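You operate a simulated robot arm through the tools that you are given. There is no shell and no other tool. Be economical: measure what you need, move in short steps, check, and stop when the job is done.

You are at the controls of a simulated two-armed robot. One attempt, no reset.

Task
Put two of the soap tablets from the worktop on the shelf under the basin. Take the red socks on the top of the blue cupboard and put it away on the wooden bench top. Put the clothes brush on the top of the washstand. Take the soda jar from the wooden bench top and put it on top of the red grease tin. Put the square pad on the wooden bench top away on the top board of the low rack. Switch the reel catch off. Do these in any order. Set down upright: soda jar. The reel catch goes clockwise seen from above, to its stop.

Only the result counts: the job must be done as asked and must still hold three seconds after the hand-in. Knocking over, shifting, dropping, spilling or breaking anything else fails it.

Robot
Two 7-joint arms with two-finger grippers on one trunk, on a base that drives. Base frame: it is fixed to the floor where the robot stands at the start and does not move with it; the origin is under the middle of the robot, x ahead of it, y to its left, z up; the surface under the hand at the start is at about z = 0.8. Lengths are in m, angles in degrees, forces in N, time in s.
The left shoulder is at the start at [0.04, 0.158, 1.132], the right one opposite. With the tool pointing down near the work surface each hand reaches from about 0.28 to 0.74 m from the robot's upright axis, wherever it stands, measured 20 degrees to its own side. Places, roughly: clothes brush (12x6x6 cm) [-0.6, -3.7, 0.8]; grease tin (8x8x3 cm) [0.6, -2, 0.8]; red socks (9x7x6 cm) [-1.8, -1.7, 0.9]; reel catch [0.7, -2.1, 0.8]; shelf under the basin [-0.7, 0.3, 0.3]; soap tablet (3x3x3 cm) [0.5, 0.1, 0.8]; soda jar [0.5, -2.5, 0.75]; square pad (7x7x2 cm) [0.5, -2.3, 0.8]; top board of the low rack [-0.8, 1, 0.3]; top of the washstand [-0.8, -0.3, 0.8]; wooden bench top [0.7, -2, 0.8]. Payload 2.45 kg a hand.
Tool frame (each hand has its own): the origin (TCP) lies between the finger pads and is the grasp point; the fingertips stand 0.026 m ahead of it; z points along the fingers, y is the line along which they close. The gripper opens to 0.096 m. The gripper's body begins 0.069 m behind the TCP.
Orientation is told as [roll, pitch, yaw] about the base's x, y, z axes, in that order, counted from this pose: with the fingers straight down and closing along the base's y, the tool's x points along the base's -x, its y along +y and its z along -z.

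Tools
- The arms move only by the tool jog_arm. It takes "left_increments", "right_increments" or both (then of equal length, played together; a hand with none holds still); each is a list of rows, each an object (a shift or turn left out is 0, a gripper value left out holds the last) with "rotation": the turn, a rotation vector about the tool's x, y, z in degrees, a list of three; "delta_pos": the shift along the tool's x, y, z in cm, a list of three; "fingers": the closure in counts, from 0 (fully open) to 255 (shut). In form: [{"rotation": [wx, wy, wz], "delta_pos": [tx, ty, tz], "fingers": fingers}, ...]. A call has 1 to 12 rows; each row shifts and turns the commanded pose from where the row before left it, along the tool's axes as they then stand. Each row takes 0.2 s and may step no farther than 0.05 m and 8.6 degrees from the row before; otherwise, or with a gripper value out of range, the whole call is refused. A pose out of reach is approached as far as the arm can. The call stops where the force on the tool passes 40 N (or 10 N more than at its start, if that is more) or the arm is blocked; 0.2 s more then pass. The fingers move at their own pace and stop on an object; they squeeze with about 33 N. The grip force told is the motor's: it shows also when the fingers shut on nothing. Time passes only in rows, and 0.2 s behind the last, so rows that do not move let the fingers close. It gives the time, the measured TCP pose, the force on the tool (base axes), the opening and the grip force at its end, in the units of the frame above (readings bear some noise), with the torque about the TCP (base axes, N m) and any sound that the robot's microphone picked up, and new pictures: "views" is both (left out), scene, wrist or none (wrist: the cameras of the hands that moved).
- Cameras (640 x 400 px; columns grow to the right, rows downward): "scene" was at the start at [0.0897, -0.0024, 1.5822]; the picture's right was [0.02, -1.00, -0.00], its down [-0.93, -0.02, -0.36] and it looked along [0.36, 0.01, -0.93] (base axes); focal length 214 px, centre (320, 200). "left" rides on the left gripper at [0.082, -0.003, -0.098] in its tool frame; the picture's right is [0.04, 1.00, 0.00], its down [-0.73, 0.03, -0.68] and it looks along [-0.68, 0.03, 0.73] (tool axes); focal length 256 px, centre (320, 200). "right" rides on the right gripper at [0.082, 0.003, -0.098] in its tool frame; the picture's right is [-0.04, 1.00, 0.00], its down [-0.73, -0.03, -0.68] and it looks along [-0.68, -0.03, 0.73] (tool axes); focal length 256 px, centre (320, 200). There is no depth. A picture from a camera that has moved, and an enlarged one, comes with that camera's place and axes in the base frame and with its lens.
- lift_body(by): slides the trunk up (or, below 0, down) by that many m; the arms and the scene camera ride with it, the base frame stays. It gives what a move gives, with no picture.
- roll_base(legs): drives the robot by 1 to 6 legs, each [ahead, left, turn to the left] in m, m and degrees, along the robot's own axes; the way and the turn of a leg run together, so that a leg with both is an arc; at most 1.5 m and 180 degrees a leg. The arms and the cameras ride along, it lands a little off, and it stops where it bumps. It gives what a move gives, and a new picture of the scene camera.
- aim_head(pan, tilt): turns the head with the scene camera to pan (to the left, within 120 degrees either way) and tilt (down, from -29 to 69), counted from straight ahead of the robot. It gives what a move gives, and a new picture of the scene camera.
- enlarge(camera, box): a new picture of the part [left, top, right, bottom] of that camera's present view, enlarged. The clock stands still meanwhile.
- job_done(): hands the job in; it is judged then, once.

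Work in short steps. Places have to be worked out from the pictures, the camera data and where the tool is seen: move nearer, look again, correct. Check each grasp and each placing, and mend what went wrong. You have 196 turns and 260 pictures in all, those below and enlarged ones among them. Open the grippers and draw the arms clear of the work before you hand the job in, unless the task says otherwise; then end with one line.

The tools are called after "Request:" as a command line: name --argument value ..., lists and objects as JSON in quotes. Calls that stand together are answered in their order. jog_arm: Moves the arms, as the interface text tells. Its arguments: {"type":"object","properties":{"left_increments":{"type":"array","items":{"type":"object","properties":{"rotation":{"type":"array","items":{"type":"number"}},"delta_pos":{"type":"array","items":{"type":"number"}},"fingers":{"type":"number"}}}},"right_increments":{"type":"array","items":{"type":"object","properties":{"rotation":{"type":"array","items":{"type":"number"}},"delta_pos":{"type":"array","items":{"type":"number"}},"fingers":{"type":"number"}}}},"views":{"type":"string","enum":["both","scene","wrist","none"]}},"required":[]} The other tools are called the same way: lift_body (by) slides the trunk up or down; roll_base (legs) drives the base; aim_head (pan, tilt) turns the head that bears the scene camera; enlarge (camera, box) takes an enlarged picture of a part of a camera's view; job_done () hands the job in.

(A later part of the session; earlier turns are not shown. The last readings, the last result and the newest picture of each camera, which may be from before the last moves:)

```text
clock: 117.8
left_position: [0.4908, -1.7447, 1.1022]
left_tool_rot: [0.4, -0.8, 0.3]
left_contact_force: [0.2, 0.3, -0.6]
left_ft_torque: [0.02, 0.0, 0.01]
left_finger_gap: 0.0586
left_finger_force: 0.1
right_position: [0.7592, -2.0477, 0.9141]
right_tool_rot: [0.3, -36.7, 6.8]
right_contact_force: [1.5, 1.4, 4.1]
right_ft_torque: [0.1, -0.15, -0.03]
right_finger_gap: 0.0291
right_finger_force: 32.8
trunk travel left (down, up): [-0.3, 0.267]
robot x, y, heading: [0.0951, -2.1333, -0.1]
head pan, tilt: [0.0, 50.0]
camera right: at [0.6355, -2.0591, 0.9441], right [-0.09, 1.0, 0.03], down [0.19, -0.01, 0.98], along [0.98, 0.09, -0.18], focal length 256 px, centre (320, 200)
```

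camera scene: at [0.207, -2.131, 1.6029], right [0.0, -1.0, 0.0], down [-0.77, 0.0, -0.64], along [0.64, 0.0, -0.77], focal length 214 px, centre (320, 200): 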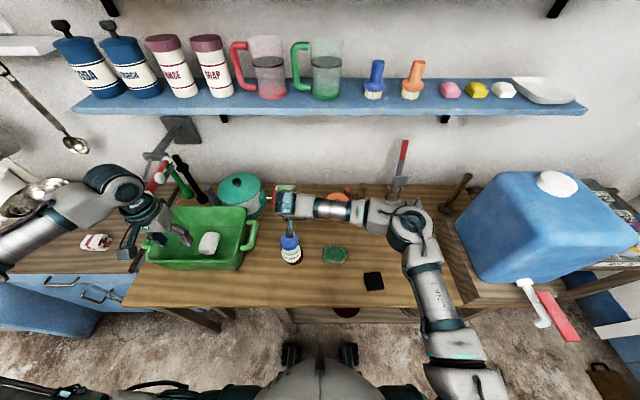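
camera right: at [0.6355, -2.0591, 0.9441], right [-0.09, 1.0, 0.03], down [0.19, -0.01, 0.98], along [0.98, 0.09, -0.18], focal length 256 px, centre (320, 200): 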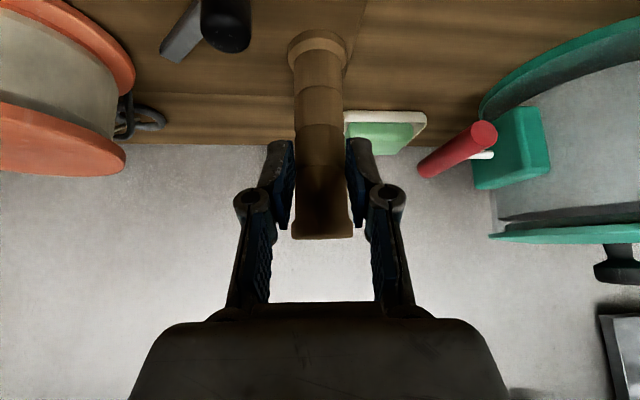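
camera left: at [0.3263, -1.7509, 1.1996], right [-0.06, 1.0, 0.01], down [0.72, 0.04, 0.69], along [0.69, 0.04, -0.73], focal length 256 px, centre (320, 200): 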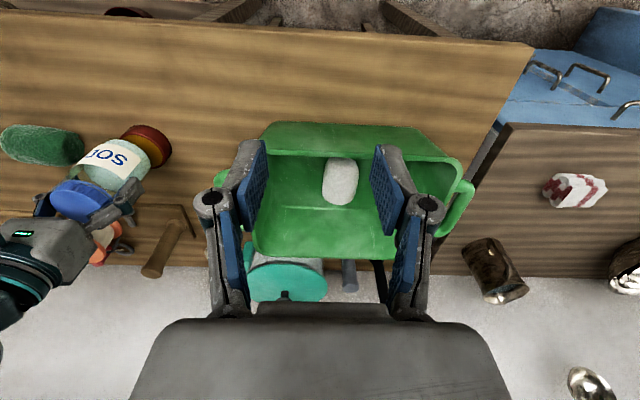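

The stand followed rigidly. I'm releasing, retreating and checking against the first picture.

Request:
jog_arm --right_increments '[{"fingers": 60}, {}, {"delta_pos": [0, 0, -4]}, {"delta_pos": [0, 0, -4.5]}, {"delta_pos": [0, 0, -4]}, {"delta_pos": [0, -4.5, 0]}, {"delta_pos": [0, -4.5, 0]}, {"delta_pos": [2, -4, 0]}, {"delta_pos": [2, -4, 0]}]' --views "none"

Request:
enlarge --camera "scene" --box '[280, 170, 380, 232]'

```text
clock: 119.8
left_position: [0.4913, -1.7467, 1.1031]
left_tool_rot: [0.4, -0.9, 0.4]
left_contact_force: [0.0, 1.0, -0.6]
left_ft_torque: [0.02, 0.01, -0.02]
left_finger_gap: 0.0585
left_finger_force: 0.1
right_position: [0.6755, -2.2296, 0.9907]
right_tool_rot: [0.4, -36.7, 6.7]
right_contact_force: [0.1, -0.1, -0.4]
right_ft_torque: [0.0, -0.04, 0.01]
right_finger_gap: 0.0732
right_finger_force: 0.0
trunk travel left (down, up): [-0.3, 0.267]
robot x, y, heading: [0.0955, -2.1377, 0.1]
head pan, tilt: [0.0, 50.0]
```

```text
6.40 times, centred on (330, 201) of scene
camera zoom: at [0.2061, -2.1355, 1.603], right [0.0, -1.0, 0.0], down [-0.77, 0.0, -0.64], along [0.64, 0.0, -0.77], focal length 1373 px, centre (256, 194)
```

zoom: 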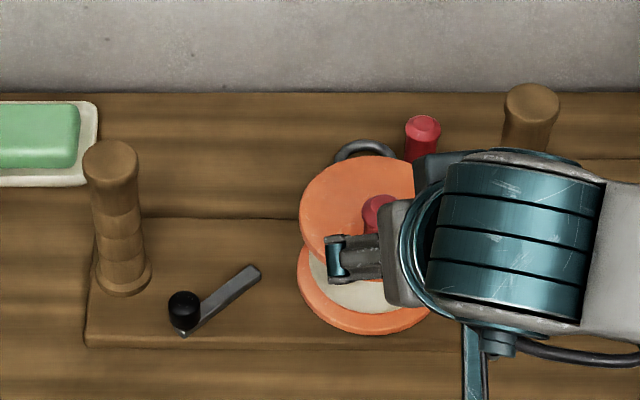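

The stand is back within about 5 mm, and the lever stays at ~40° to it, which is its stop. Now I'm straightening the right hand to pick the square pad.

Request:
jog_arm --right_increments '[{"rotation": [4, 0, 5.4], "delta_pos": [1, -2, -3]}, {"rotation": [0, 8, 0], "delta_pos": [3, -2, 0]}, {"rotation": [0, 8, 0], "delta_pos": [3, -2, 0]}, {"rotation": [0, 8, 0], "delta_pos": [3, -2, 0]}, {"rotation": [0, 8, 0], "delta_pos": [3, -1, 0], "fingers": 0}, {"rotation": [0, 4.6, 0], "delta_pos": [3, 0, 0]}]' --views "wrist"

```text
clock: 121.2
left_position: [0.4912, -1.7455, 1.1024]
left_tool_rot: [0.2, -0.8, 0.4]
left_contact_force: [-1.1, 0.4, 0.5]
left_ft_torque: [0.02, -0.01, -0.04]
left_finger_gap: 0.0582
left_finger_force: 0.0
right_position: [0.5147, -2.3218, 0.9564]
right_tool_rot: [0.3, 0.1, 0.2]
right_contact_force: [0.3, -0.9, 0.6]
right_ft_torque: [-0.01, -0.01, -0.01]
right_finger_gap: 0.0959
right_finger_force: 0.1
trunk travel left (down, up): [-0.3, 0.267]
robot x, y, heading: [0.0998, -2.135, 0.1]
head pan, tilt: [0.0, 50.0]
camera right: at [0.4319, -2.3194, 1.0539], right [0.04, 1.0, 0.01], down [0.73, -0.03, 0.68], along [0.68, -0.02, -0.74], focal length 256 px, centre (320, 200)
```

right: 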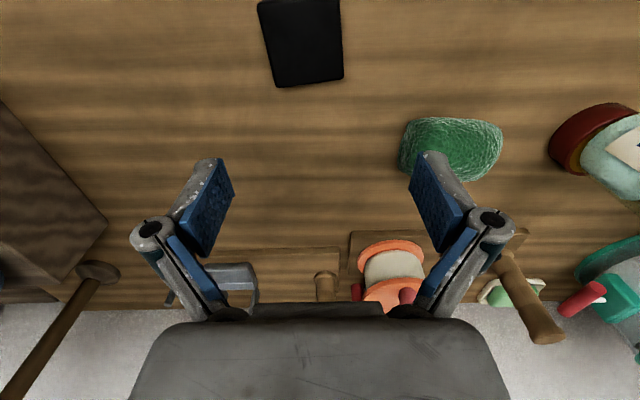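

The pad centre is at (0.479, −2.333), rotated about 8° CCW. I'm aligning and descending to z 0.87.

Request:
jog_arm --right_increments '[{"delta_pos": [3.5, -1.1, 1.5]}, {"delta_pos": [0, 0, 3.5]}, {"rotation": [0, 0, -8], "delta_pos": [0, 0, 3.5]}]' --views "wrist"

```text
clock: 122.0
left_position: [0.491, -1.745, 1.102]
left_tool_rot: [0.3, -0.8, 0.2]
left_contact_force: [-0.5, 0.0, -0.4]
left_ft_torque: [-0.02, 0.02, -0.02]
left_finger_gap: 0.0583
left_finger_force: 0.1
right_position: [0.48, -2.333, 0.8698]
right_tool_rot: [0.3, -0.2, 8.2]
right_contact_force: [-0.3, -0.2, 0.0]
right_ft_torque: [0.01, -0.04, -0.02]
right_finger_gap: 0.0959
right_finger_force: 0.0
trunk travel left (down, up): [-0.3, 0.267]
robot x, y, heading: [0.0946, -2.138, -0.2]
head pan, tilt: [0.0, 50.0]
camera right: at [0.3978, -2.3427, 0.9687], right [-0.1, 0.99, 0.01], down [0.73, 0.07, 0.68], along [0.68, 0.07, -0.73], focal length 256 px, centre (320, 200)
```

right: 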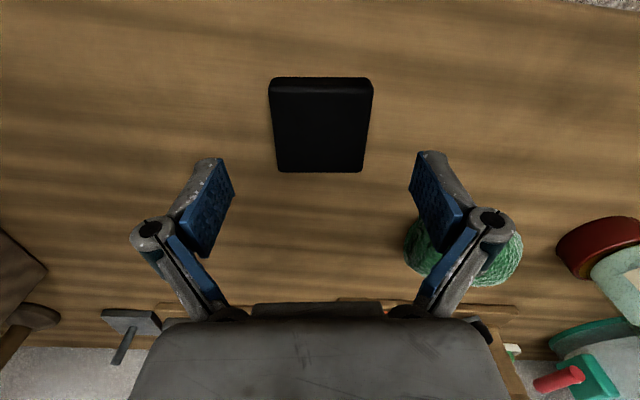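

Aligned. I'm descending 3.7 cm and gripping the pad.

Request:
jog_arm --right_increments '[{"delta_pos": [0.2, -0.1, 2]}, {"delta_pos": [0, 0, 1.2]}, {"delta_pos": [0, 0, 0.6]}, {"fingers": 255}, {}, {}]' --views "wrist"

```text
clock: 123.4
left_position: [0.4905, -1.7462, 1.1033]
left_tool_rot: [0.2, -0.8, 0.5]
left_contact_force: [0.1, 1.0, 0.1]
left_ft_torque: [-0.01, -0.02, 0.0]
left_finger_gap: 0.0584
left_finger_force: 0.1
right_position: [0.4774, -2.3348, 0.8338]
right_tool_rot: [0.2, 0.0, 8.2]
right_contact_force: [1.5, -0.9, 9.9]
right_ft_torque: [-0.01, -0.08, -0.14]
right_finger_gap: 0.062
right_finger_force: 33.6
trunk travel left (down, up): [-0.3, 0.267]
robot x, y, heading: [0.0954, -2.1416, -0.2]
head pan, tilt: [0.0, 50.0]
camera right: at [0.3952, -2.3429, 0.9313], right [-0.1, 0.99, 0.0], down [0.73, 0.07, 0.68], along [0.68, 0.07, -0.73], focal length 256 px, centre (320, 200)
```

right: 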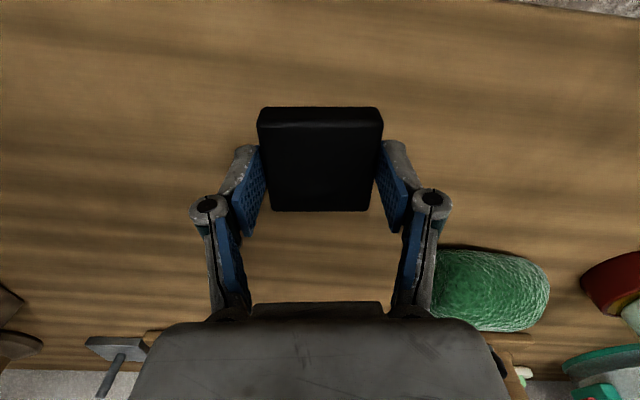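

The pad is held (gap 62 mm), and the bench top is at ≈0.807. I'm lifting, drawing in, and backing away from the bench.

Request:
jog_arm --right_increments '[{"delta_pos": [0, 0, -3]}, {"delta_pos": [0, 0, -4]}, {"delta_pos": [0, 0, -4]}, {"delta_pos": [1, 0, -4]}, {"delta_pos": [2, 0, -3]}]' --views "wrist"

Request:
aim_head --pan 0 --tilt 35

Request:
roll_base --legs '[[-0.6, 0, 0], [0, 0, 180]]'

```text
clock: 124.6
left_position: [0.4899, -1.7453, 1.1018]
left_tool_rot: [0.2, -0.7, 0.3]
left_contact_force: [-0.5, -0.4, -0.2]
left_ft_torque: [-0.02, 0.03, -0.02]
left_finger_gap: 0.0582
left_finger_force: 0.1
right_position: [0.4466, -2.3391, 1.0131]
right_tool_rot: [0.1, 0.0, 8.3]
right_contact_force: [-0.7, -0.1, -0.5]
right_ft_torque: [-0.02, -0.05, 0.02]
right_finger_gap: 0.0617
right_finger_force: 33.1
trunk travel left (down, up): [-0.3, 0.267]
robot x, y, heading: [0.0968, -2.1376, 0.1]
head pan, tilt: [0.0, 50.0]
camera right: at [0.3645, -2.3481, 1.1109], right [-0.1, 0.99, 0.0], down [0.73, 0.07, 0.68], along [0.68, 0.07, -0.73], focal length 256 px, centre (320, 200)
```

right: 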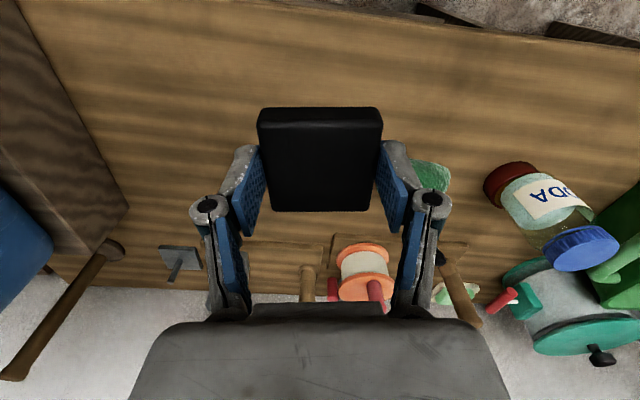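

```text
clock: 125.4
left_position: [0.4905, -1.747, 1.1007]
left_tool_rot: [0.2, -0.8, 0.4]
left_contact_force: [0.4, -0.1, 0.0]
left_ft_torque: [0.0, 0.01, -0.02]
left_finger_gap: 0.0583
left_finger_force: 0.0
right_position: [0.4486, -2.3384, 1.0127]
right_tool_rot: [0.3, 0.0, 8.2]
right_contact_force: [-0.5, -0.4, -0.2]
right_ft_torque: [0.03, -0.03, -0.02]
right_finger_gap: 0.0614
right_finger_force: 33.2
trunk travel left (down, up): [-0.3, 0.267]
robot x, y, heading: [0.0942, -2.1324, -0.2]
head pan, tilt: [0.0, 35.0]
camera scene: at [0.2171, -2.1337, 1.6246], right [0.0, -1.0, 0.0], down [-0.58, 0.0, -0.82], along [0.82, 0.0, -0.58], focal length 214 px, centre (320, 200)
```

scene: 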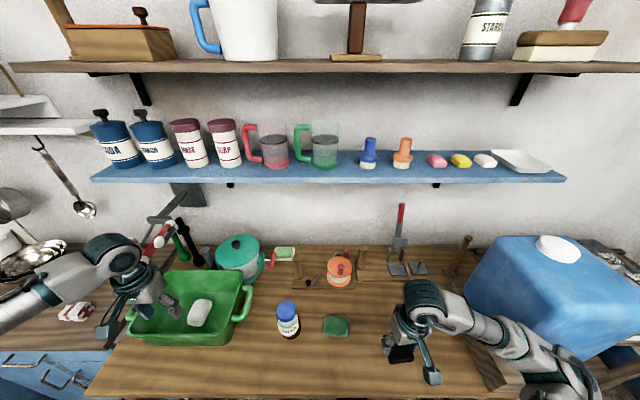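

```text
clock: 136.1
left_position: [-0.8921, -2.5365, 1.1016]
left_tool_rot: [0.3, -0.8, -178.5]
left_contact_force: [0.2, 0.5, 0.6]
left_ft_torque: [0.01, -0.03, 0.01]
left_finger_gap: 0.0581
left_finger_force: 0.1
right_position: [-0.861, -1.9411, 1.0126]
right_tool_rot: [0.3, -0.1, -170.6]
right_contact_force: [-0.3, -0.2, -0.8]
right_ft_torque: [-0.01, 0.03, 0.02]
right_finger_gap: 0.061
right_finger_force: 32.9
trunk travel left (down, up): [-0.3, 0.267]
robot x, y, heading: [-0.5041, -2.1378, -178.7]
head pan, tilt: [0.0, 35.0]
camera scene: at [-0.6259, -2.1386, 1.6247], right [-0.02, 1.0, 0.0], down [0.58, 0.01, -0.82], along [-0.82, -0.02, -0.58], focal length 214 px, centre (320, 200)
```

scene: 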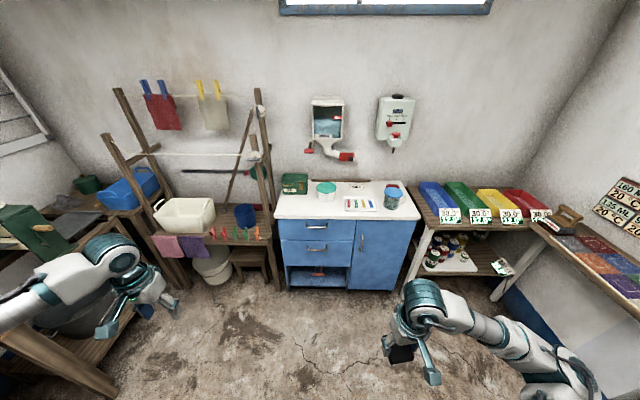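

The blue cupboard is ahead. I'm enlarging its top to find the red socks.

Request:
enlarge --camera "scene" --box '[260, 150, 440, 262]'

```text
3.56 times, centred on (350, 206) of scene
camera zoom: at [-0.6259, -2.1386, 1.6247], right [-0.02, 1.0, 0.0], down [0.58, 0.01, -0.82], along [-0.82, -0.02, -0.58], focal length 763 px, centre (213, 179)
```

zoom: 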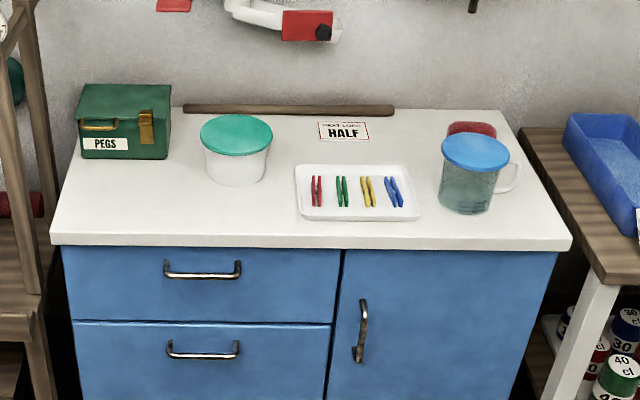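

The red socks lie behind the blue-lidded jug at about (−1.77, −1.717). I'm raising the trunk a bit and driving in so the left hand can reach over.

Request:
lift_body --by 0.1

Request:
aim_head --pan 0 --tilt 50

Request:
roll_base --legs '[[0.3, -0.49, -1.3], [0.28, 0, 0]]'

```text
clock: 137.5
left_position: [-0.8903, -2.5364, 1.2028]
left_tool_rot: [0.3, -0.9, -178.4]
left_contact_force: [0.7, -0.3, 0.8]
left_ft_torque: [0.01, 0.02, 0.02]
left_finger_gap: 0.0585
left_finger_force: 0.1
right_position: [-0.8587, -1.9419, 1.1131]
right_tool_rot: [0.1, -0.2, -170.6]
right_contact_force: [0.0, 0.4, 0.0]
right_ft_torque: [-0.03, -0.02, 0.01]
right_finger_gap: 0.0612
right_finger_force: 33.1
trunk travel left (down, up): [-0.4, 0.167]
robot x, y, heading: [-0.503, -2.1359, -178.9]
head pan, tilt: [0.0, 35.0]
```

```text
clock: 138.2
left_position: [-0.8901, -2.5359, 1.2037]
left_tool_rot: [0.3, -0.9, -178.4]
left_contact_force: [0.0, 0.3, -0.6]
left_ft_torque: [-0.02, -0.01, -0.03]
left_finger_gap: 0.0584
left_finger_force: 0.0
right_position: [-0.8583, -1.9421, 1.1134]
right_tool_rot: [0.2, -0.1, -170.7]
right_contact_force: [0.3, 0.0, -0.8]
right_ft_torque: [0.0, 0.03, -0.01]
right_finger_gap: 0.0608
right_finger_force: 32.6
trunk travel left (down, up): [-0.4, 0.167]
robot x, y, heading: [-0.503, -2.1372, -178.9]
head pan, tilt: [0.0, 50.0]
camera scene: at [-0.5784, -2.1376, 1.7032], right [-0.02, 1.0, 0.0], down [0.77, 0.02, -0.64], along [-0.64, -0.01, -0.77], focal length 214 px, centre (320, 200)
```

scene: 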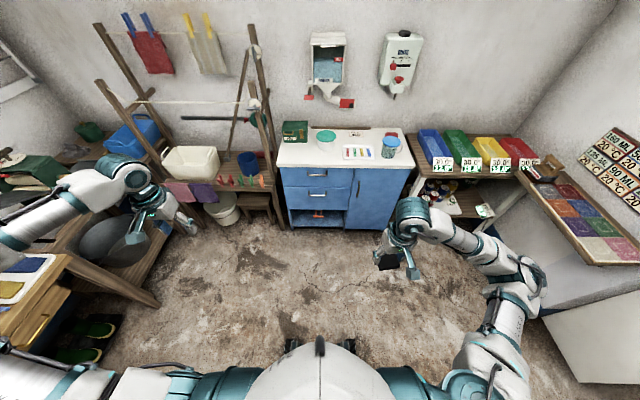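

```text
clock: 143.1
left_position: [-1.4806, -2.0435, 1.2033]
left_tool_rot: [0.3, -1.1, -179.2]
left_contact_force: [0.0, 0.1, 1.0]
left_ft_torque: [-0.01, -0.02, -0.02]
left_finger_gap: 0.0583
left_finger_force: 0.1
right_position: [-1.4401, -1.4503, 1.1133]
right_tool_rot: [0.3, -0.2, -171.5]
right_contact_force: [-0.8, 1.1, -0.2]
right_ft_torque: [-0.01, -0.01, 0.0]
right_finger_gap: 0.061
right_finger_force: 33.1
trunk travel left (down, up): [-0.4, 0.167]
robot x, y, heading: [-1.0922, -1.6507, -179.7]
head pan, tilt: [0.0, 50.0]
camera scene: at [-1.1622, -1.6436, 1.7033], right [0.0, 1.0, 0.0], down [0.77, 0.0, -0.64], along [-0.64, 0.0, -0.77], focal length 214 px, centre (320, 200)
```

scene: 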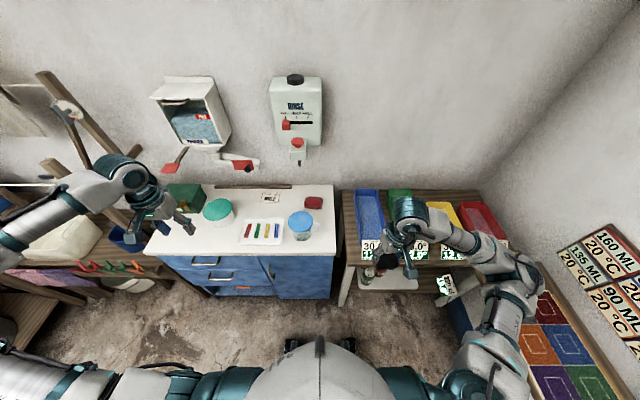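

The socks are visible now. I'm bringing the left hand over to (−1.62, −1.70) for a close look.

Request:
jog_arm --left_increments '[{"delta_pos": [-1.75, -4.3, 0]}, {"delta_pos": [-1.75, -4.3, 0]}, {"delta_pos": [-1.75, -4.3, 0]}, {"delta_pos": [-1.75, -4.3, 0]}, {"delta_pos": [-1.75, -4.3, 0]}, {"delta_pos": [-1.75, -4.3, 0]}, {"delta_pos": [-1.75, -4.3, 0]}, {"delta_pos": [-1.75, -4.3, 0], "fingers": 0}]' --views "both"

```text
clock: 144.9
left_position: [-1.5841, -1.7968, 1.2046]
left_tool_rot: [0.3, -1.0, -179.3]
left_contact_force: [0.5, 0.4, -0.1]
left_ft_torque: [-0.06, 0.0, -0.02]
left_finger_gap: 0.0959
left_finger_force: 0.1
left hand out of reach, approached as far as the arm can: row 6, 7, 8
right_position: [-1.4387, -1.4492, 1.1135]
right_tool_rot: [0.2, -0.3, -171.5]
right_contact_force: [0.1, -0.1, -0.5]
right_ft_torque: [-0.01, -0.03, -0.06]
right_finger_gap: 0.0609
right_finger_force: 32.8
trunk travel left (down, up): [-0.4, 0.167]
robot x, y, heading: [-1.0888, -1.6521, -180.0]
head pan, tilt: [0.0, 50.0]
camera scene: at [-1.1648, -1.6372, 1.7031], right [0.0, 1.0, -0.01], down [0.77, 0.0, -0.64], along [-0.64, -0.01, -0.77], focal length 214 px, centre (320, 200)
camera left: at [-1.5005, -1.7929, 1.3027], right [0.05, -1.0, 0.0], down [-0.72, -0.04, 0.69], along [-0.69, -0.04, -0.72], focal length 256 px, centre (320, 200)
```

scene: 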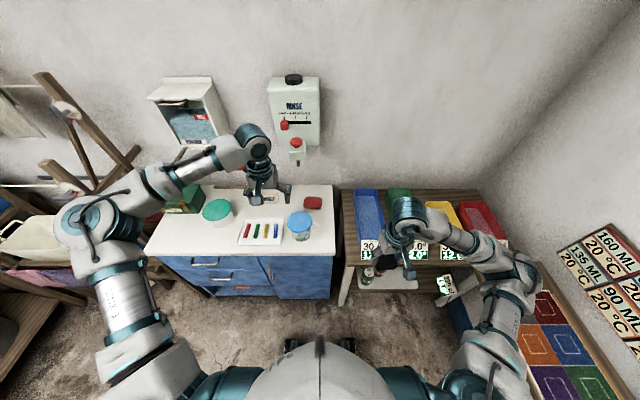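
left: 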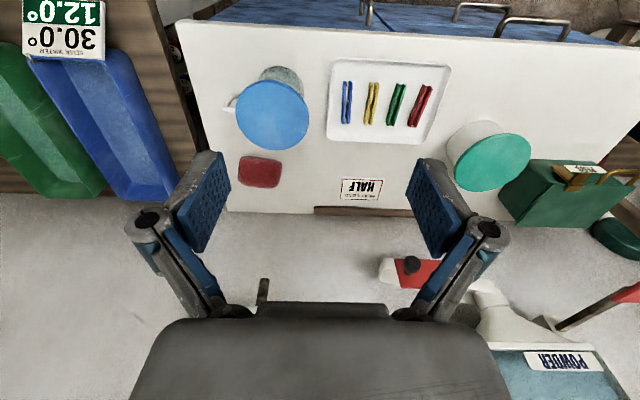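

The left arm can't reach further inward, so I'm shifting the base 14 cm right. I'll also turn the left hand 90° so its camera clears the jug.

Request:
roll_base --legs '[[0, -0.14, 0]]'

Request:
jog_arm --left_increments '[{"rotation": [0, 0, -8]}, {"rotation": [0, 0, -8]}, {"rotation": [0, 0, -8]}, {"rotation": [0, 0, -8]}, {"rotation": [0, 0, -8]}, {"rotation": [0, 0, -8]}, {"rotation": [0, 0, -8]}, {"rotation": [0, 0, -8]}, {"rotation": [0, 0, -8]}, {"rotation": [0, 0, -8]}, {"rotation": [0, 0, -8]}]' --views "both"

```text
clock: 146.2
left_position: [-1.5901, -1.7247, 1.1959]
left_tool_rot: [-2.6, -0.8, -179.1]
left_contact_force: [-0.8, -2.9, 0.0]
left_ft_torque: [0.19, -0.09, 0.03]
left_finger_gap: 0.0961
left_finger_force: 0.1
right_position: [-1.444, -1.3738, 1.121]
right_tool_rot: [-2.4, 0.1, -171.3]
right_contact_force: [0.5, -2.3, -0.4]
right_ft_torque: [0.15, -0.05, 0.01]
right_finger_gap: 0.0611
right_finger_force: 32.7
trunk travel left (down, up): [-0.4, 0.167]
robot x, y, heading: [-1.0929, -1.5269, -179.8]
head pan, tilt: [0.0, 50.0]
camera scene: at [-1.1711, -1.5959, 1.7012], right [0.0, 1.0, 0.04], down [0.77, 0.03, -0.64], along [-0.64, 0.03, -0.77], focal length 214 px, centre (320, 200)
```

scene: 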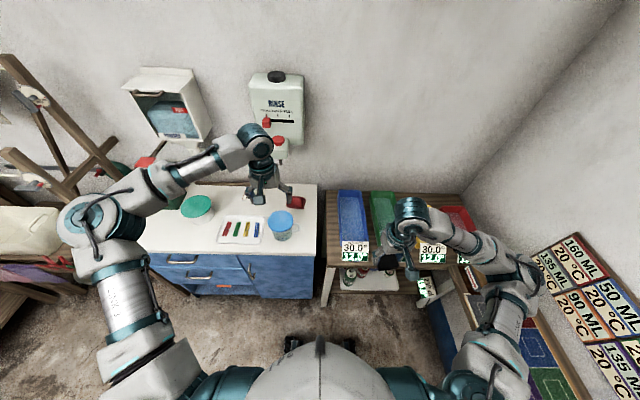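

```text
clock: 148.8
left_position: [-1.5783, -1.7132, 1.2024]
left_tool_rot: [-1.3, 1.8, -91.0]
left_contact_force: [-0.1, -1.8, -0.5]
left_ft_torque: [0.2, -0.03, 0.0]
left_finger_gap: 0.096
left_finger_force: 0.1
right_position: [-1.4349, -1.3588, 1.123]
right_tool_rot: [-1.9, -0.4, -171.2]
right_contact_force: [0.1, -0.8, -0.3]
right_ft_torque: [0.1, 0.02, 0.0]
right_finger_gap: 0.0609
right_finger_force: 33.2
trunk travel left (down, up): [-0.4, 0.167]
robot x, y, heading: [-1.093, -1.5213, -180.0]
head pan, tilt: [0.0, 50.0]
stopped in row 11 (left hand): the arm was blocked; the commanded pose is now the measured one
camera scene: at [-1.1676, -1.5303, 1.703], right [0.0, 1.0, 0.01], down [0.77, 0.0, -0.64], along [-0.64, 0.0, -0.77], focal length 214 px, centre (320, 200)
camera left: at [-1.5788, -1.6343, 1.3037], right [1.0, 0.02, -0.02], down [0.03, -0.76, 0.65], along [0.0, -0.65, -0.76], focal length 256 px, centre (320, 200)
```

scene: 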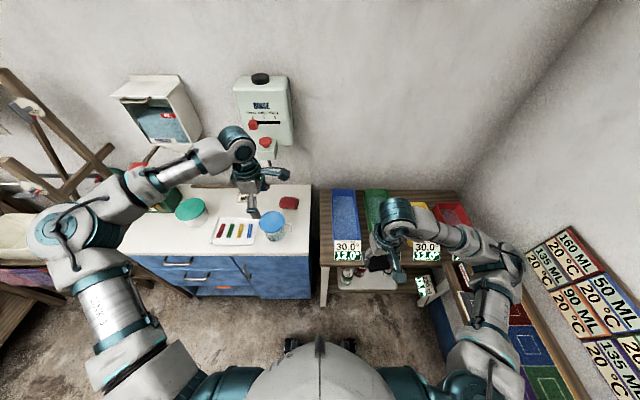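
left: 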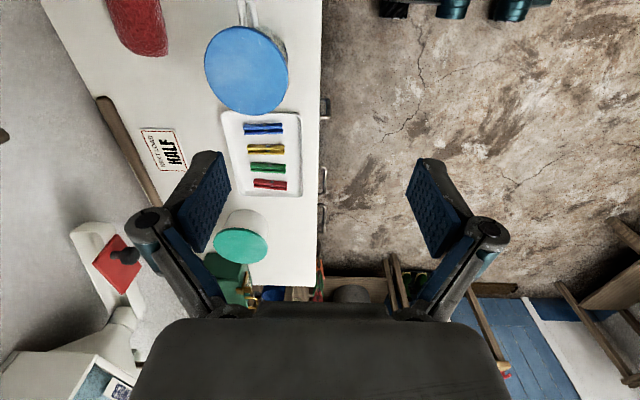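

The hand is turned (~88°, at its joint limit). I'm driving 6 cm closer and moving over the socks at about (−1.80, −1.69).

Request:
roll_base --legs '[[0.06, 0, 0]]'

Request:
jog_arm --left_increments '[{"delta_pos": [0, -3.5, 1]}, {"delta_pos": [0, -3.5, 1]}, {"delta_pos": [0, -3.5, 1]}, {}]' --views "both"

```text
clock: 149.8
left_position: [-1.6302, -1.7241, 1.206]
left_tool_rot: [-1.7, 2.2, -91.1]
left_contact_force: [-0.6, -1.2, 0.6]
left_ft_torque: [0.09, 0.0, 0.01]
left_finger_gap: 0.0962
left_finger_force: 0.0
right_position: [-1.4857, -1.371, 1.1274]
right_tool_rot: [-2.4, -0.8, -171.2]
right_contact_force: [-0.4, -1.4, -0.4]
right_ft_torque: [0.08, 0.02, 0.02]
right_finger_gap: 0.0614
right_finger_force: 32.7
trunk travel left (down, up): [-0.4, 0.167]
robot x, y, heading: [-1.1524, -1.53, -179.9]
head pan, tilt: [0.0, 50.0]
camera scene: at [-1.213, -1.5523, 1.7037], right [0.0, 1.0, 0.02], down [0.76, 0.01, -0.65], along [-0.65, 0.01, -0.76], focal length 214 px, centre (320, 200)
```

scene: 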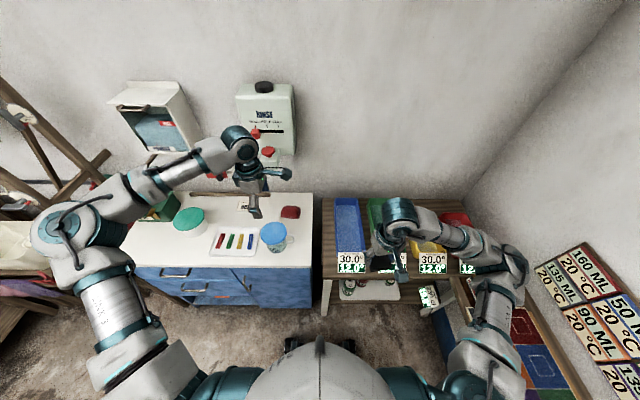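

```text
clock: 151.0
left_position: [-1.7088, -1.7458, 1.1759]
left_tool_rot: [-1.9, 1.7, -90.9]
left_contact_force: [-1.0, 0.0, 0.4]
left_ft_torque: [-0.01, 0.02, 0.01]
left_finger_gap: 0.0958
left_finger_force: 0.2
left hand out of reach, approached as far as the arm can: row 2, 3
right_position: [-1.4872, -1.3708, 1.1274]
right_tool_rot: [-2.1, -0.9, -170.9]
right_contact_force: [0.0, 0.3, -1.0]
right_ft_torque: [0.01, 0.01, 0.03]
right_finger_gap: 0.0614
right_finger_force: 32.8
trunk travel left (down, up): [-0.4, 0.167]
robot x, y, heading: [-1.1508, -1.5363, -179.9]
head pan, tilt: [0.0, 50.0]
stopped in row 4 (left hand): the arm was blocked; the commanded pose is now the measured one
camera scene: at [-1.2261, -1.5636, 1.7029], right [0.0, 1.0, 0.02], down [0.77, 0.01, -0.64], along [-0.64, 0.01, -0.77], focal length 214 px, centre (320, 200)
camera left: at [-1.7083, -1.6671, 1.2759], right [1.0, 0.03, -0.03], down [0.04, -0.75, 0.66], along [0.0, -0.66, -0.75], focal length 256 px, centre (320, 200)
```

scene: 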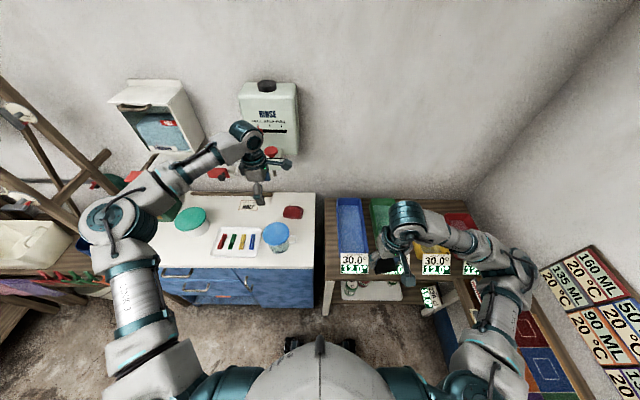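
left: 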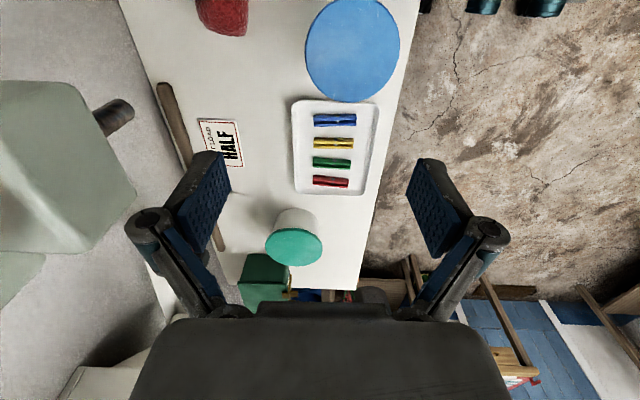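

The left wrist came close to the wall dispenser in that twist. Triangulation puts the jug lid top at only ≈0.95, so an untwisted hand clears it. I'm backing off and untwisting.

Request:
jog_arm --left_increments '[{"delta_pos": [0, 4, 0]}, {"delta_pos": [0, 4, 0]}, {"rotation": [0, 0, 8], "delta_pos": [0, 3, 0]}, {"rotation": [0, 0, 8]}, {"rotation": [0, 0, 8]}, {"rotation": [0, 0, 8]}, {"rotation": [0, 0, 8]}, {"rotation": [0, 0, 8]}, {"rotation": [0, 0, 8]}, {"rotation": [0, 0, 8]}, {"rotation": [0, 0, 8]}, {"rotation": [0, 0, 8]}]' --views "none"

Request:
jog_arm --left_increments '[{"rotation": [0, 0, 8]}, {"rotation": [0, -7, 0]}, {"rotation": [0, -7, 0]}]' --views "both"

```text
clock: 153.8
left_position: [-1.5973, -1.7397, 1.1736]
left_tool_rot: [-1.4, -1.7, -170.7]
left_contact_force: [-0.9, 0.0, -0.4]
left_ft_torque: [-0.01, 0.02, -0.01]
left_finger_gap: 0.0959
left_finger_force: 0.0
right_position: [-1.4853, -1.3641, 1.1252]
right_tool_rot: [-1.8, -1.0, -170.7]
right_contact_force: [-0.3, -0.4, -0.5]
right_ft_torque: [-0.02, 0.01, -0.01]
right_finger_gap: 0.0611
right_finger_force: 33.1
trunk travel left (down, up): [-0.4, 0.167]
robot x, y, heading: [-1.151, -1.5404, -179.8]
head pan, tilt: [0.0, 50.0]
stopped in row 12 (left hand): the arm was blocked; the commanded pose is now the measured one
```

```text
clock: 154.6
left_position: [-1.5964, -1.7605, 1.1705]
left_tool_rot: [-2.3, -15.9, -178.1]
left_contact_force: [0.4, 0.7, 0.4]
left_ft_torque: [0.01, -0.02, 0.03]
left_finger_gap: 0.0957
left_finger_force: 0.1
right_position: [-1.484, -1.3829, 1.1295]
right_tool_rot: [-2.9, -0.9, -170.5]
right_contact_force: [-0.2, -0.6, 0.4]
right_ft_torque: [0.05, -0.01, 0.02]
right_finger_gap: 0.061
right_finger_force: 33.0
trunk travel left (down, up): [-0.4, 0.167]
robot x, y, heading: [-1.1504, -1.5422, -179.8]
head pan, tilt: [0.0, 50.0]
camera scene: at [-1.2238, -1.5739, 1.7029], right [0.0, 1.0, 0.02], down [0.77, 0.02, -0.64], along [-0.64, 0.01, -0.77], focal length 214 px, centre (320, 200)
camera left: at [-1.4905, -1.7578, 1.2446], right [0.06, -1.0, -0.05], down [-0.52, -0.07, 0.85], along [-0.85, -0.03, -0.52], focal length 256 px, centre (320, 200)
```

scene: 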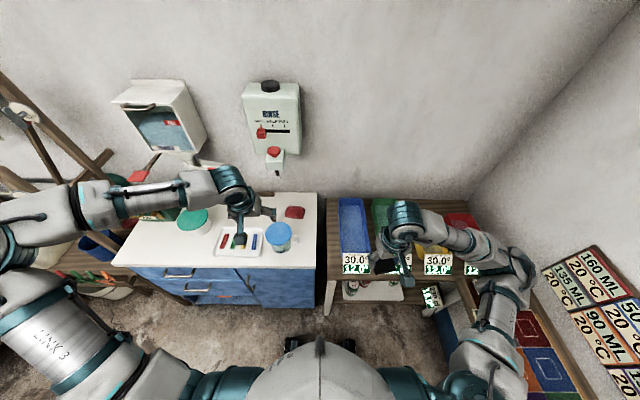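
left: 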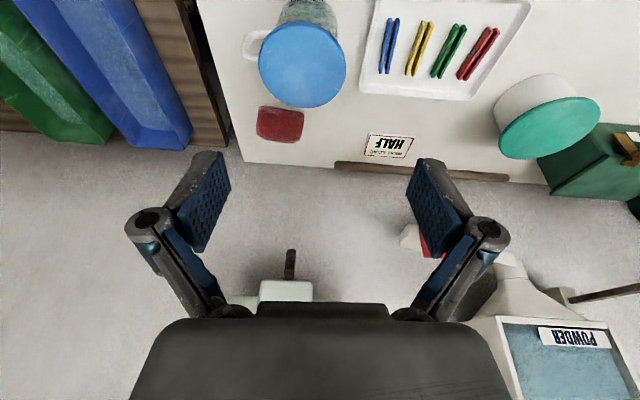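

The robot seems to lean about 2°, so something on the right may be touching. I'll look there.

Request:
aim_head --pan -75 --tilt 55

```text
clock: 156.0
left_position: [-1.5977, -1.7418, 1.1734]
left_tool_rot: [-1.4, -15.7, -178.3]
left_contact_force: [0.7, 0.2, -0.2]
left_ft_torque: [-0.03, -0.02, 0.0]
left_finger_gap: 0.096
left_finger_force: 0.1
right_position: [-1.4865, -1.3671, 1.1251]
right_tool_rot: [-1.4, -1.1, -170.7]
right_contact_force: [-0.7, -0.4, -0.7]
right_ft_torque: [-0.02, 0.0, 0.01]
right_finger_gap: 0.0611
right_finger_force: 33.7
trunk travel left (down, up): [-0.4, 0.167]
robot x, y, heading: [-1.15, -1.5409, -179.5]
head pan, tilt: [-75.0, 55.0]
camera scene: at [-1.1688, -1.4505, 1.6958], right [0.97, 0.26, 0.0], down [0.22, -0.8, -0.56], along [-0.15, 0.54, -0.83], focal length 214 px, centre (320, 200)
```

scene: 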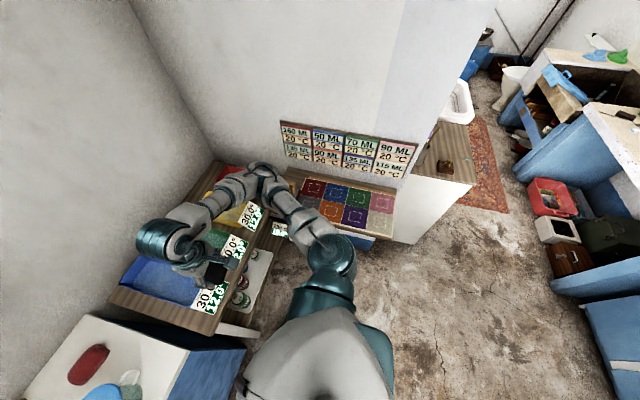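

No obvious contact. I'll nudge the base 3 cm left and see whether the lean goes.

Request:
roll_base --legs '[[0, 0.03, 0]]'

Request:
aim_head --pan 0 --tilt 60

```text
clock: 156.9
left_position: [-1.5973, -1.7573, 1.1759]
left_tool_rot: [-0.7, -15.8, -178.6]
left_contact_force: [0.9, -0.6, 0.5]
left_ft_torque: [-0.02, 0.03, 0.0]
left_finger_gap: 0.0958
left_finger_force: 0.1
right_position: [-1.4857, -1.383, 1.1242]
right_tool_rot: [-1.3, -1.1, -170.9]
right_contact_force: [0.3, -0.4, -0.3]
right_ft_torque: [0.02, -0.01, -0.02]
right_finger_gap: 0.0611
right_finger_force: 32.1
trunk travel left (down, up): [-0.4, 0.167]
robot x, y, heading: [-1.1486, -1.5663, -179.8]
head pan, tilt: [-75.0, 55.0]
camera scene: at [-1.1677, -1.4826, 1.6962], right [0.97, 0.26, 0.0], down [0.22, -0.8, -0.57], along [-0.15, 0.55, -0.82], focal length 214 px, centre (320, 200)
```

scene: 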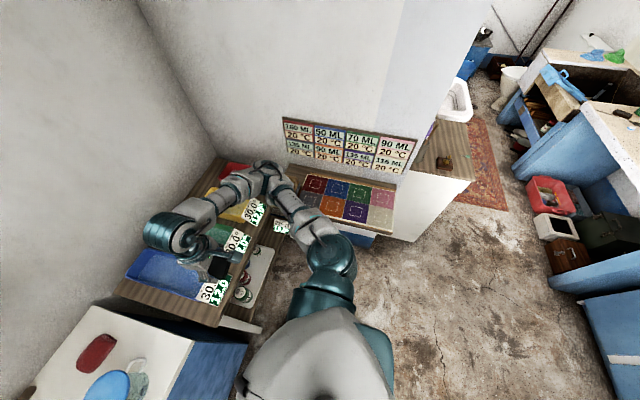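

```text
clock: 158.3
left_position: [-1.5938, -1.7786, 1.1743]
left_tool_rot: [-1.7, -15.9, -178.3]
left_contact_force: [-0.9, -0.2, 0.5]
left_ft_torque: [0.04, 0.0, -0.01]
left_finger_gap: 0.0959
left_finger_force: 0.0
right_position: [-1.4834, -1.4011, 1.1273]
right_tool_rot: [-2.3, -0.9, -170.8]
right_contact_force: [-0.5, -1.0, -0.3]
right_ft_torque: [0.07, -0.02, 0.01]
right_finger_gap: 0.0612
right_finger_force: 33.1
trunk travel left (down, up): [-0.4, 0.167]
robot x, y, heading: [-1.154, -1.5708, -179.9]
head pan, tilt: [0.0, 60.0]
camera scene: at [-1.2156, -1.5808, 1.6906], right [0.0, 1.0, 0.01], down [0.87, 0.01, -0.5], along [-0.5, 0.01, -0.87], focal length 214 px, centre (320, 200)
```

scene: 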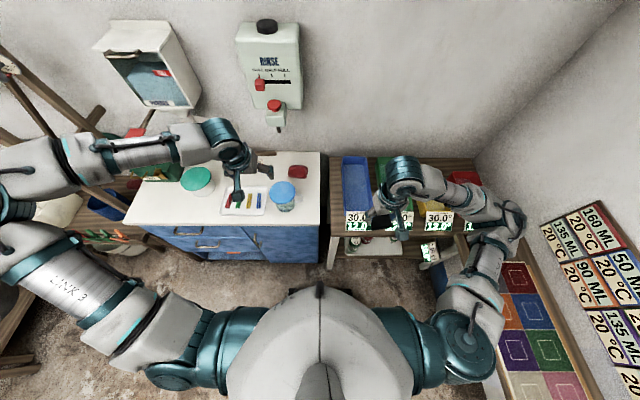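

The lean persists; maybe the left elbow is caught on the drying frame. I'll look left.

Request:
aim_head --pan 60 --tilt 40

```text
clock: 159.7
left_position: [-1.5945, -1.7608, 1.176]
left_tool_rot: [-0.9, -15.8, -178.5]
left_contact_force: [-0.1, -0.1, 0.0]
left_ft_torque: [-0.05, 0.0, 0.0]
left_finger_gap: 0.0959
left_finger_force: 0.1
right_position: [-1.484, -1.3854, 1.1257]
right_tool_rot: [-1.5, -1.1, -171.0]
right_contact_force: [0.2, 0.4, -1.0]
right_ft_torque: [0.0, -0.01, -0.03]
right_finger_gap: 0.0612
right_finger_force: 33.1
trunk travel left (down, up): [-0.4, 0.167]
robot x, y, heading: [-1.1516, -1.5643, -179.6]
head pan, tilt: [60.0, 40.0]
camera scene: at [-1.1914, -1.6328, 1.7177], right [-0.87, 0.5, 0.0], down [0.32, 0.56, -0.77], along [-0.38, -0.67, -0.64], focal length 214 px, centre (320, 200)
```

scene: 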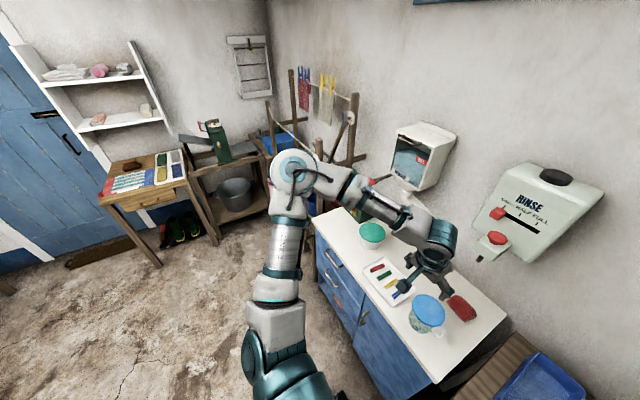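

No contact visible there either. Instead of sliding further right I'll rotate the base 10° right, which brings the socks more to the left arm's side.

Request:
roll_base --legs '[[0, 0.04, -10]]'

Request:
aim_head --pan 0 --tilt 50

Request:
jog_arm --left_increments '[{"rotation": [0, 0, -5]}, {"rotation": [0, 0, -5]}]' --views "wrist"

```text
clock: 160.7
left_position: [-1.6212, -1.7059, 1.1785]
left_tool_rot: [-0.1, -16.0, 171.0]
left_contact_force: [-0.2, 0.1, -0.1]
left_ft_torque: [-0.03, 0.0, 0.03]
left_finger_gap: 0.0961
left_finger_force: 0.1
right_position: [-1.4475, -1.3548, 1.1237]
right_tool_rot: [-1.1, -1.1, 178.8]
right_contact_force: [-0.3, 0.7, -0.8]
right_ft_torque: [-0.1, -0.01, -0.04]
right_finger_gap: 0.0609
right_finger_force: 32.7
trunk travel left (down, up): [-0.4, 0.167]
robot x, y, heading: [-1.1556, -1.604, 170.2]
head pan, tilt: [60.0, 40.0]
camera scene: at [-1.2021, -1.6476, 1.7183], right [-0.77, 0.64, -0.01], down [0.41, 0.48, -0.77], along [-0.49, -0.6, -0.64], focal length 214 px, centre (320, 200)
```

scene: 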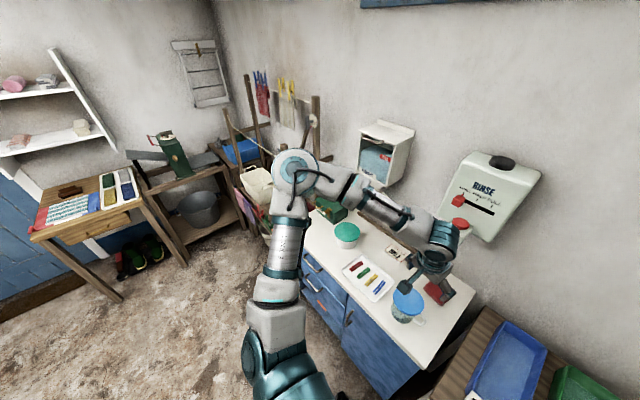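

```text
clock: 162.0
left_position: [-1.6245, -1.7281, 1.1755]
left_tool_rot: [-1.3, -16.0, 171.5]
left_contact_force: [0.5, -0.1, 0.3]
left_ft_torque: [0.04, 0.0, -0.01]
left_finger_gap: 0.0959
left_finger_force: 0.1
right_position: [-1.4492, -1.3757, 1.1282]
right_tool_rot: [-2.0, -1.2, 179.0]
right_contact_force: [1.1, 0.4, -0.4]
right_ft_torque: [0.0, -0.02, 0.03]
right_finger_gap: 0.0611
right_finger_force: 32.9
trunk travel left (down, up): [-0.4, 0.167]
robot x, y, heading: [-1.1556, -1.6055, 170.1]
head pan, tilt: [0.0, 50.0]
camera scene: at [-1.2287, -1.5926, 1.7031], right [0.17, 0.99, 0.0], down [0.76, -0.13, -0.64], along [-0.63, 0.11, -0.77], focal length 214 px, centre (320, 200)
```

scene: 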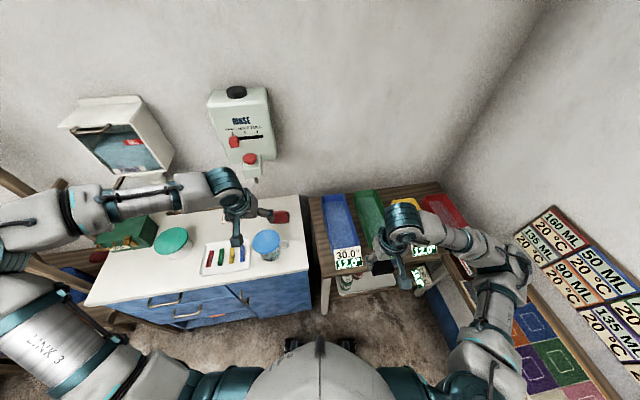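

```text
clock: 162.6
left_position: [-1.6191, -1.7026, 1.1796]
left_tool_rot: [-3.0, -15.9, -178.4]
left_contact_force: [-0.6, -0.2, -0.8]
left_ft_torque: [-0.02, 0.02, -0.05]
left_finger_gap: 0.0961
left_finger_force: 0.0
right_position: [-1.4429, -1.3507, 1.1237]
right_tool_rot: [-1.2, -1.3, 178.8]
right_contact_force: [0.4, -0.1, -0.5]
right_ft_torque: [-0.03, 0.0, 0.0]
right_finger_gap: 0.0612
right_finger_force: 33.2
trunk travel left (down, up): [-0.4, 0.167]
robot x, y, heading: [-1.1526, -1.6004, 169.9]
head pan, tilt: [0.0, 50.0]
camera left: at [-1.5138, -1.7028, 1.2524], right [0.05, -1.0, -0.06], down [-0.52, -0.08, 0.85], along [-0.85, -0.01, -0.52], focal length 256 px, centre (320, 200)
```

left: 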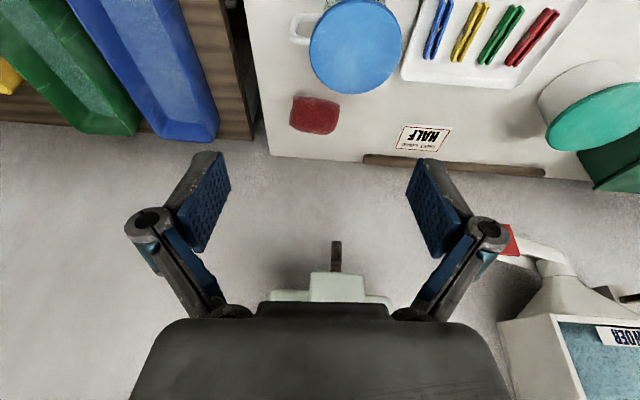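

The socks are at ≈(−1.775, −1.689), 7.8 cm wide. I'm moving the tilted left hand to just above them.

Request:
jog_arm --left_increments '[{"delta_pos": [-2.15, -0.28, 3.74]}, {"delta_pos": [-2.15, -0.28, 3.74]}, {"delta_pos": [-2.15, -0.28, 3.74]}, {"delta_pos": [-2.15, -0.28, 3.74]}, {"delta_pos": [-2.15, -0.28, 3.74]}, {}]' --views "both"

```text
clock: 164.0
left_position: [-1.776, -1.7144, 1.0275]
left_tool_rot: [-4.4, -15.6, -178.1]
left_contact_force: [-0.1, -0.1, 0.2]
left_ft_torque: [0.03, -0.01, 0.01]
left_finger_gap: 0.0961
left_finger_force: 0.0
right_position: [-1.4485, -1.3807, 1.1295]
right_tool_rot: [-2.5, -1.2, 179.0]
right_contact_force: [0.0, -0.8, -0.8]
right_ft_torque: [0.0, -0.06, 0.01]
right_finger_gap: 0.0608
right_finger_force: 32.4
trunk travel left (down, up): [-0.4, 0.167]
robot x, y, heading: [-1.155, -1.6078, 170.1]
head pan, tilt: [0.0, 50.0]
camera scene: at [-1.2312, -1.609, 1.7031], right [0.17, 0.99, 0.01], down [0.76, -0.12, -0.64], along [-0.63, 0.12, -0.77], focal length 214 px, centre (320, 200)
camera left: at [-1.6713, -1.7153, 1.0997], right [0.05, -1.0, -0.09], down [-0.52, -0.1, 0.85], along [-0.85, 0.0, -0.52], focal length 256 px, centre (320, 200)
```

scene: 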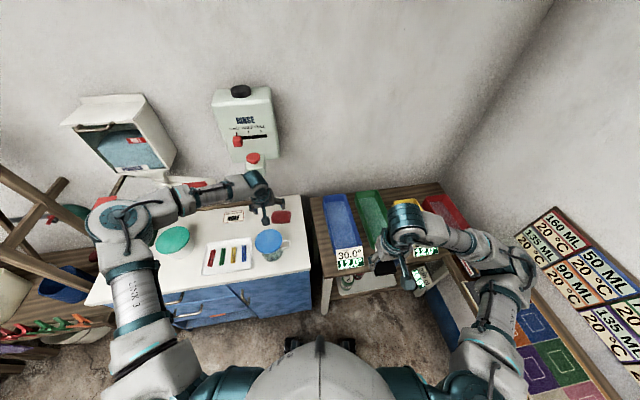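
left: 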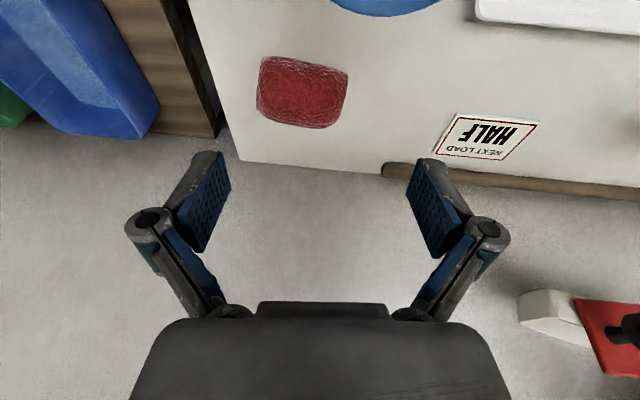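

The socks are ≈2 cm to the +y side and 1 cm further. I'll let the sway settle and check the readings.

Request:
jog_arm --left_increments '[{"delta_pos": [-1.0, -1.8, 0.4]}, {}, {}, {}, {}, {}, {}, {}]' --views "wrist"

Request:
jog_arm --left_increments '[{}, {}]' --views "none"

Request:
jog_arm --left_increments '[{}]' --views "none"

```text
clock: 165.8
left_position: [-1.7761, -1.709, 1.028]
left_tool_rot: [-4.3, -15.6, -178.1]
left_contact_force: [-0.6, -0.2, -0.4]
left_ft_torque: [0.06, 0.02, 0.01]
left_finger_gap: 0.0961
left_finger_force: 0.0
left hand out of reach, approached as far as the arm can: row 1
right_position: [-1.449, -1.3779, 1.1281]
right_tool_rot: [-2.3, -1.1, 179.1]
right_contact_force: [-0.5, 0.7, -0.9]
right_ft_torque: [0.0, -0.01, -0.02]
right_finger_gap: 0.061
right_finger_force: 33.1
trunk travel left (down, up): [-0.4, 0.167]
robot x, y, heading: [-1.1543, -1.6023, 170.1]
head pan, tilt: [0.0, 50.0]
camera left: at [-1.6711, -1.7094, 1.1027], right [0.05, -1.0, -0.08], down [-0.52, -0.1, 0.85], along [-0.85, 0.0, -0.53], focal length 256 px, centre (320, 200)
```

left: 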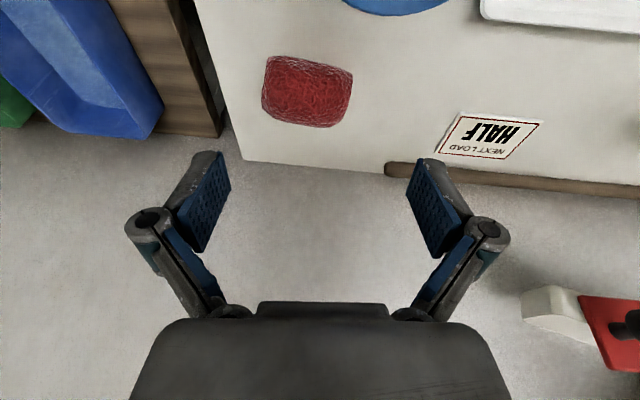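

```text
clock: 166.4
left_position: [-1.7733, -1.6901, 1.0334]
left_tool_rot: [-3.5, -15.9, -178.5]
left_contact_force: [1.1, 0.5, 0.7]
left_ft_torque: [-0.05, 0.01, 0.0]
left_finger_gap: 0.096
left_finger_force: 0.0
right_position: [-1.4458, -1.3577, 1.1254]
right_tool_rot: [-1.4, -1.3, 178.8]
right_contact_force: [0.2, 0.4, -0.9]
right_ft_torque: [-0.02, 0.0, -0.04]
right_finger_gap: 0.0612
right_finger_force: 32.8
trunk travel left (down, up): [-0.4, 0.167]
robot x, y, heading: [-1.1544, -1.6051, 170.2]
head pan, tilt: [0.0, 50.0]
```

```text
clock: 166.8
left_position: [-1.7751, -1.7065, 1.0287]
left_tool_rot: [-4.2, -15.6, -178.2]
left_contact_force: [-0.4, 0.0, -0.4]
left_ft_torque: [0.0, 0.02, -0.04]
left_finger_gap: 0.0959
left_finger_force: 0.0
right_position: [-1.4488, -1.3765, 1.1276]
right_tool_rot: [-2.3, -1.2, 179.0]
right_contact_force: [0.6, -1.0, -1.2]
right_ft_torque: [0.07, -0.02, -0.01]
right_finger_gap: 0.0611
right_finger_force: 32.6
trunk travel left (down, up): [-0.4, 0.167]
robot x, y, heading: [-1.1571, -1.6051, 170.2]
head pan, tilt: [0.0, 50.0]
```

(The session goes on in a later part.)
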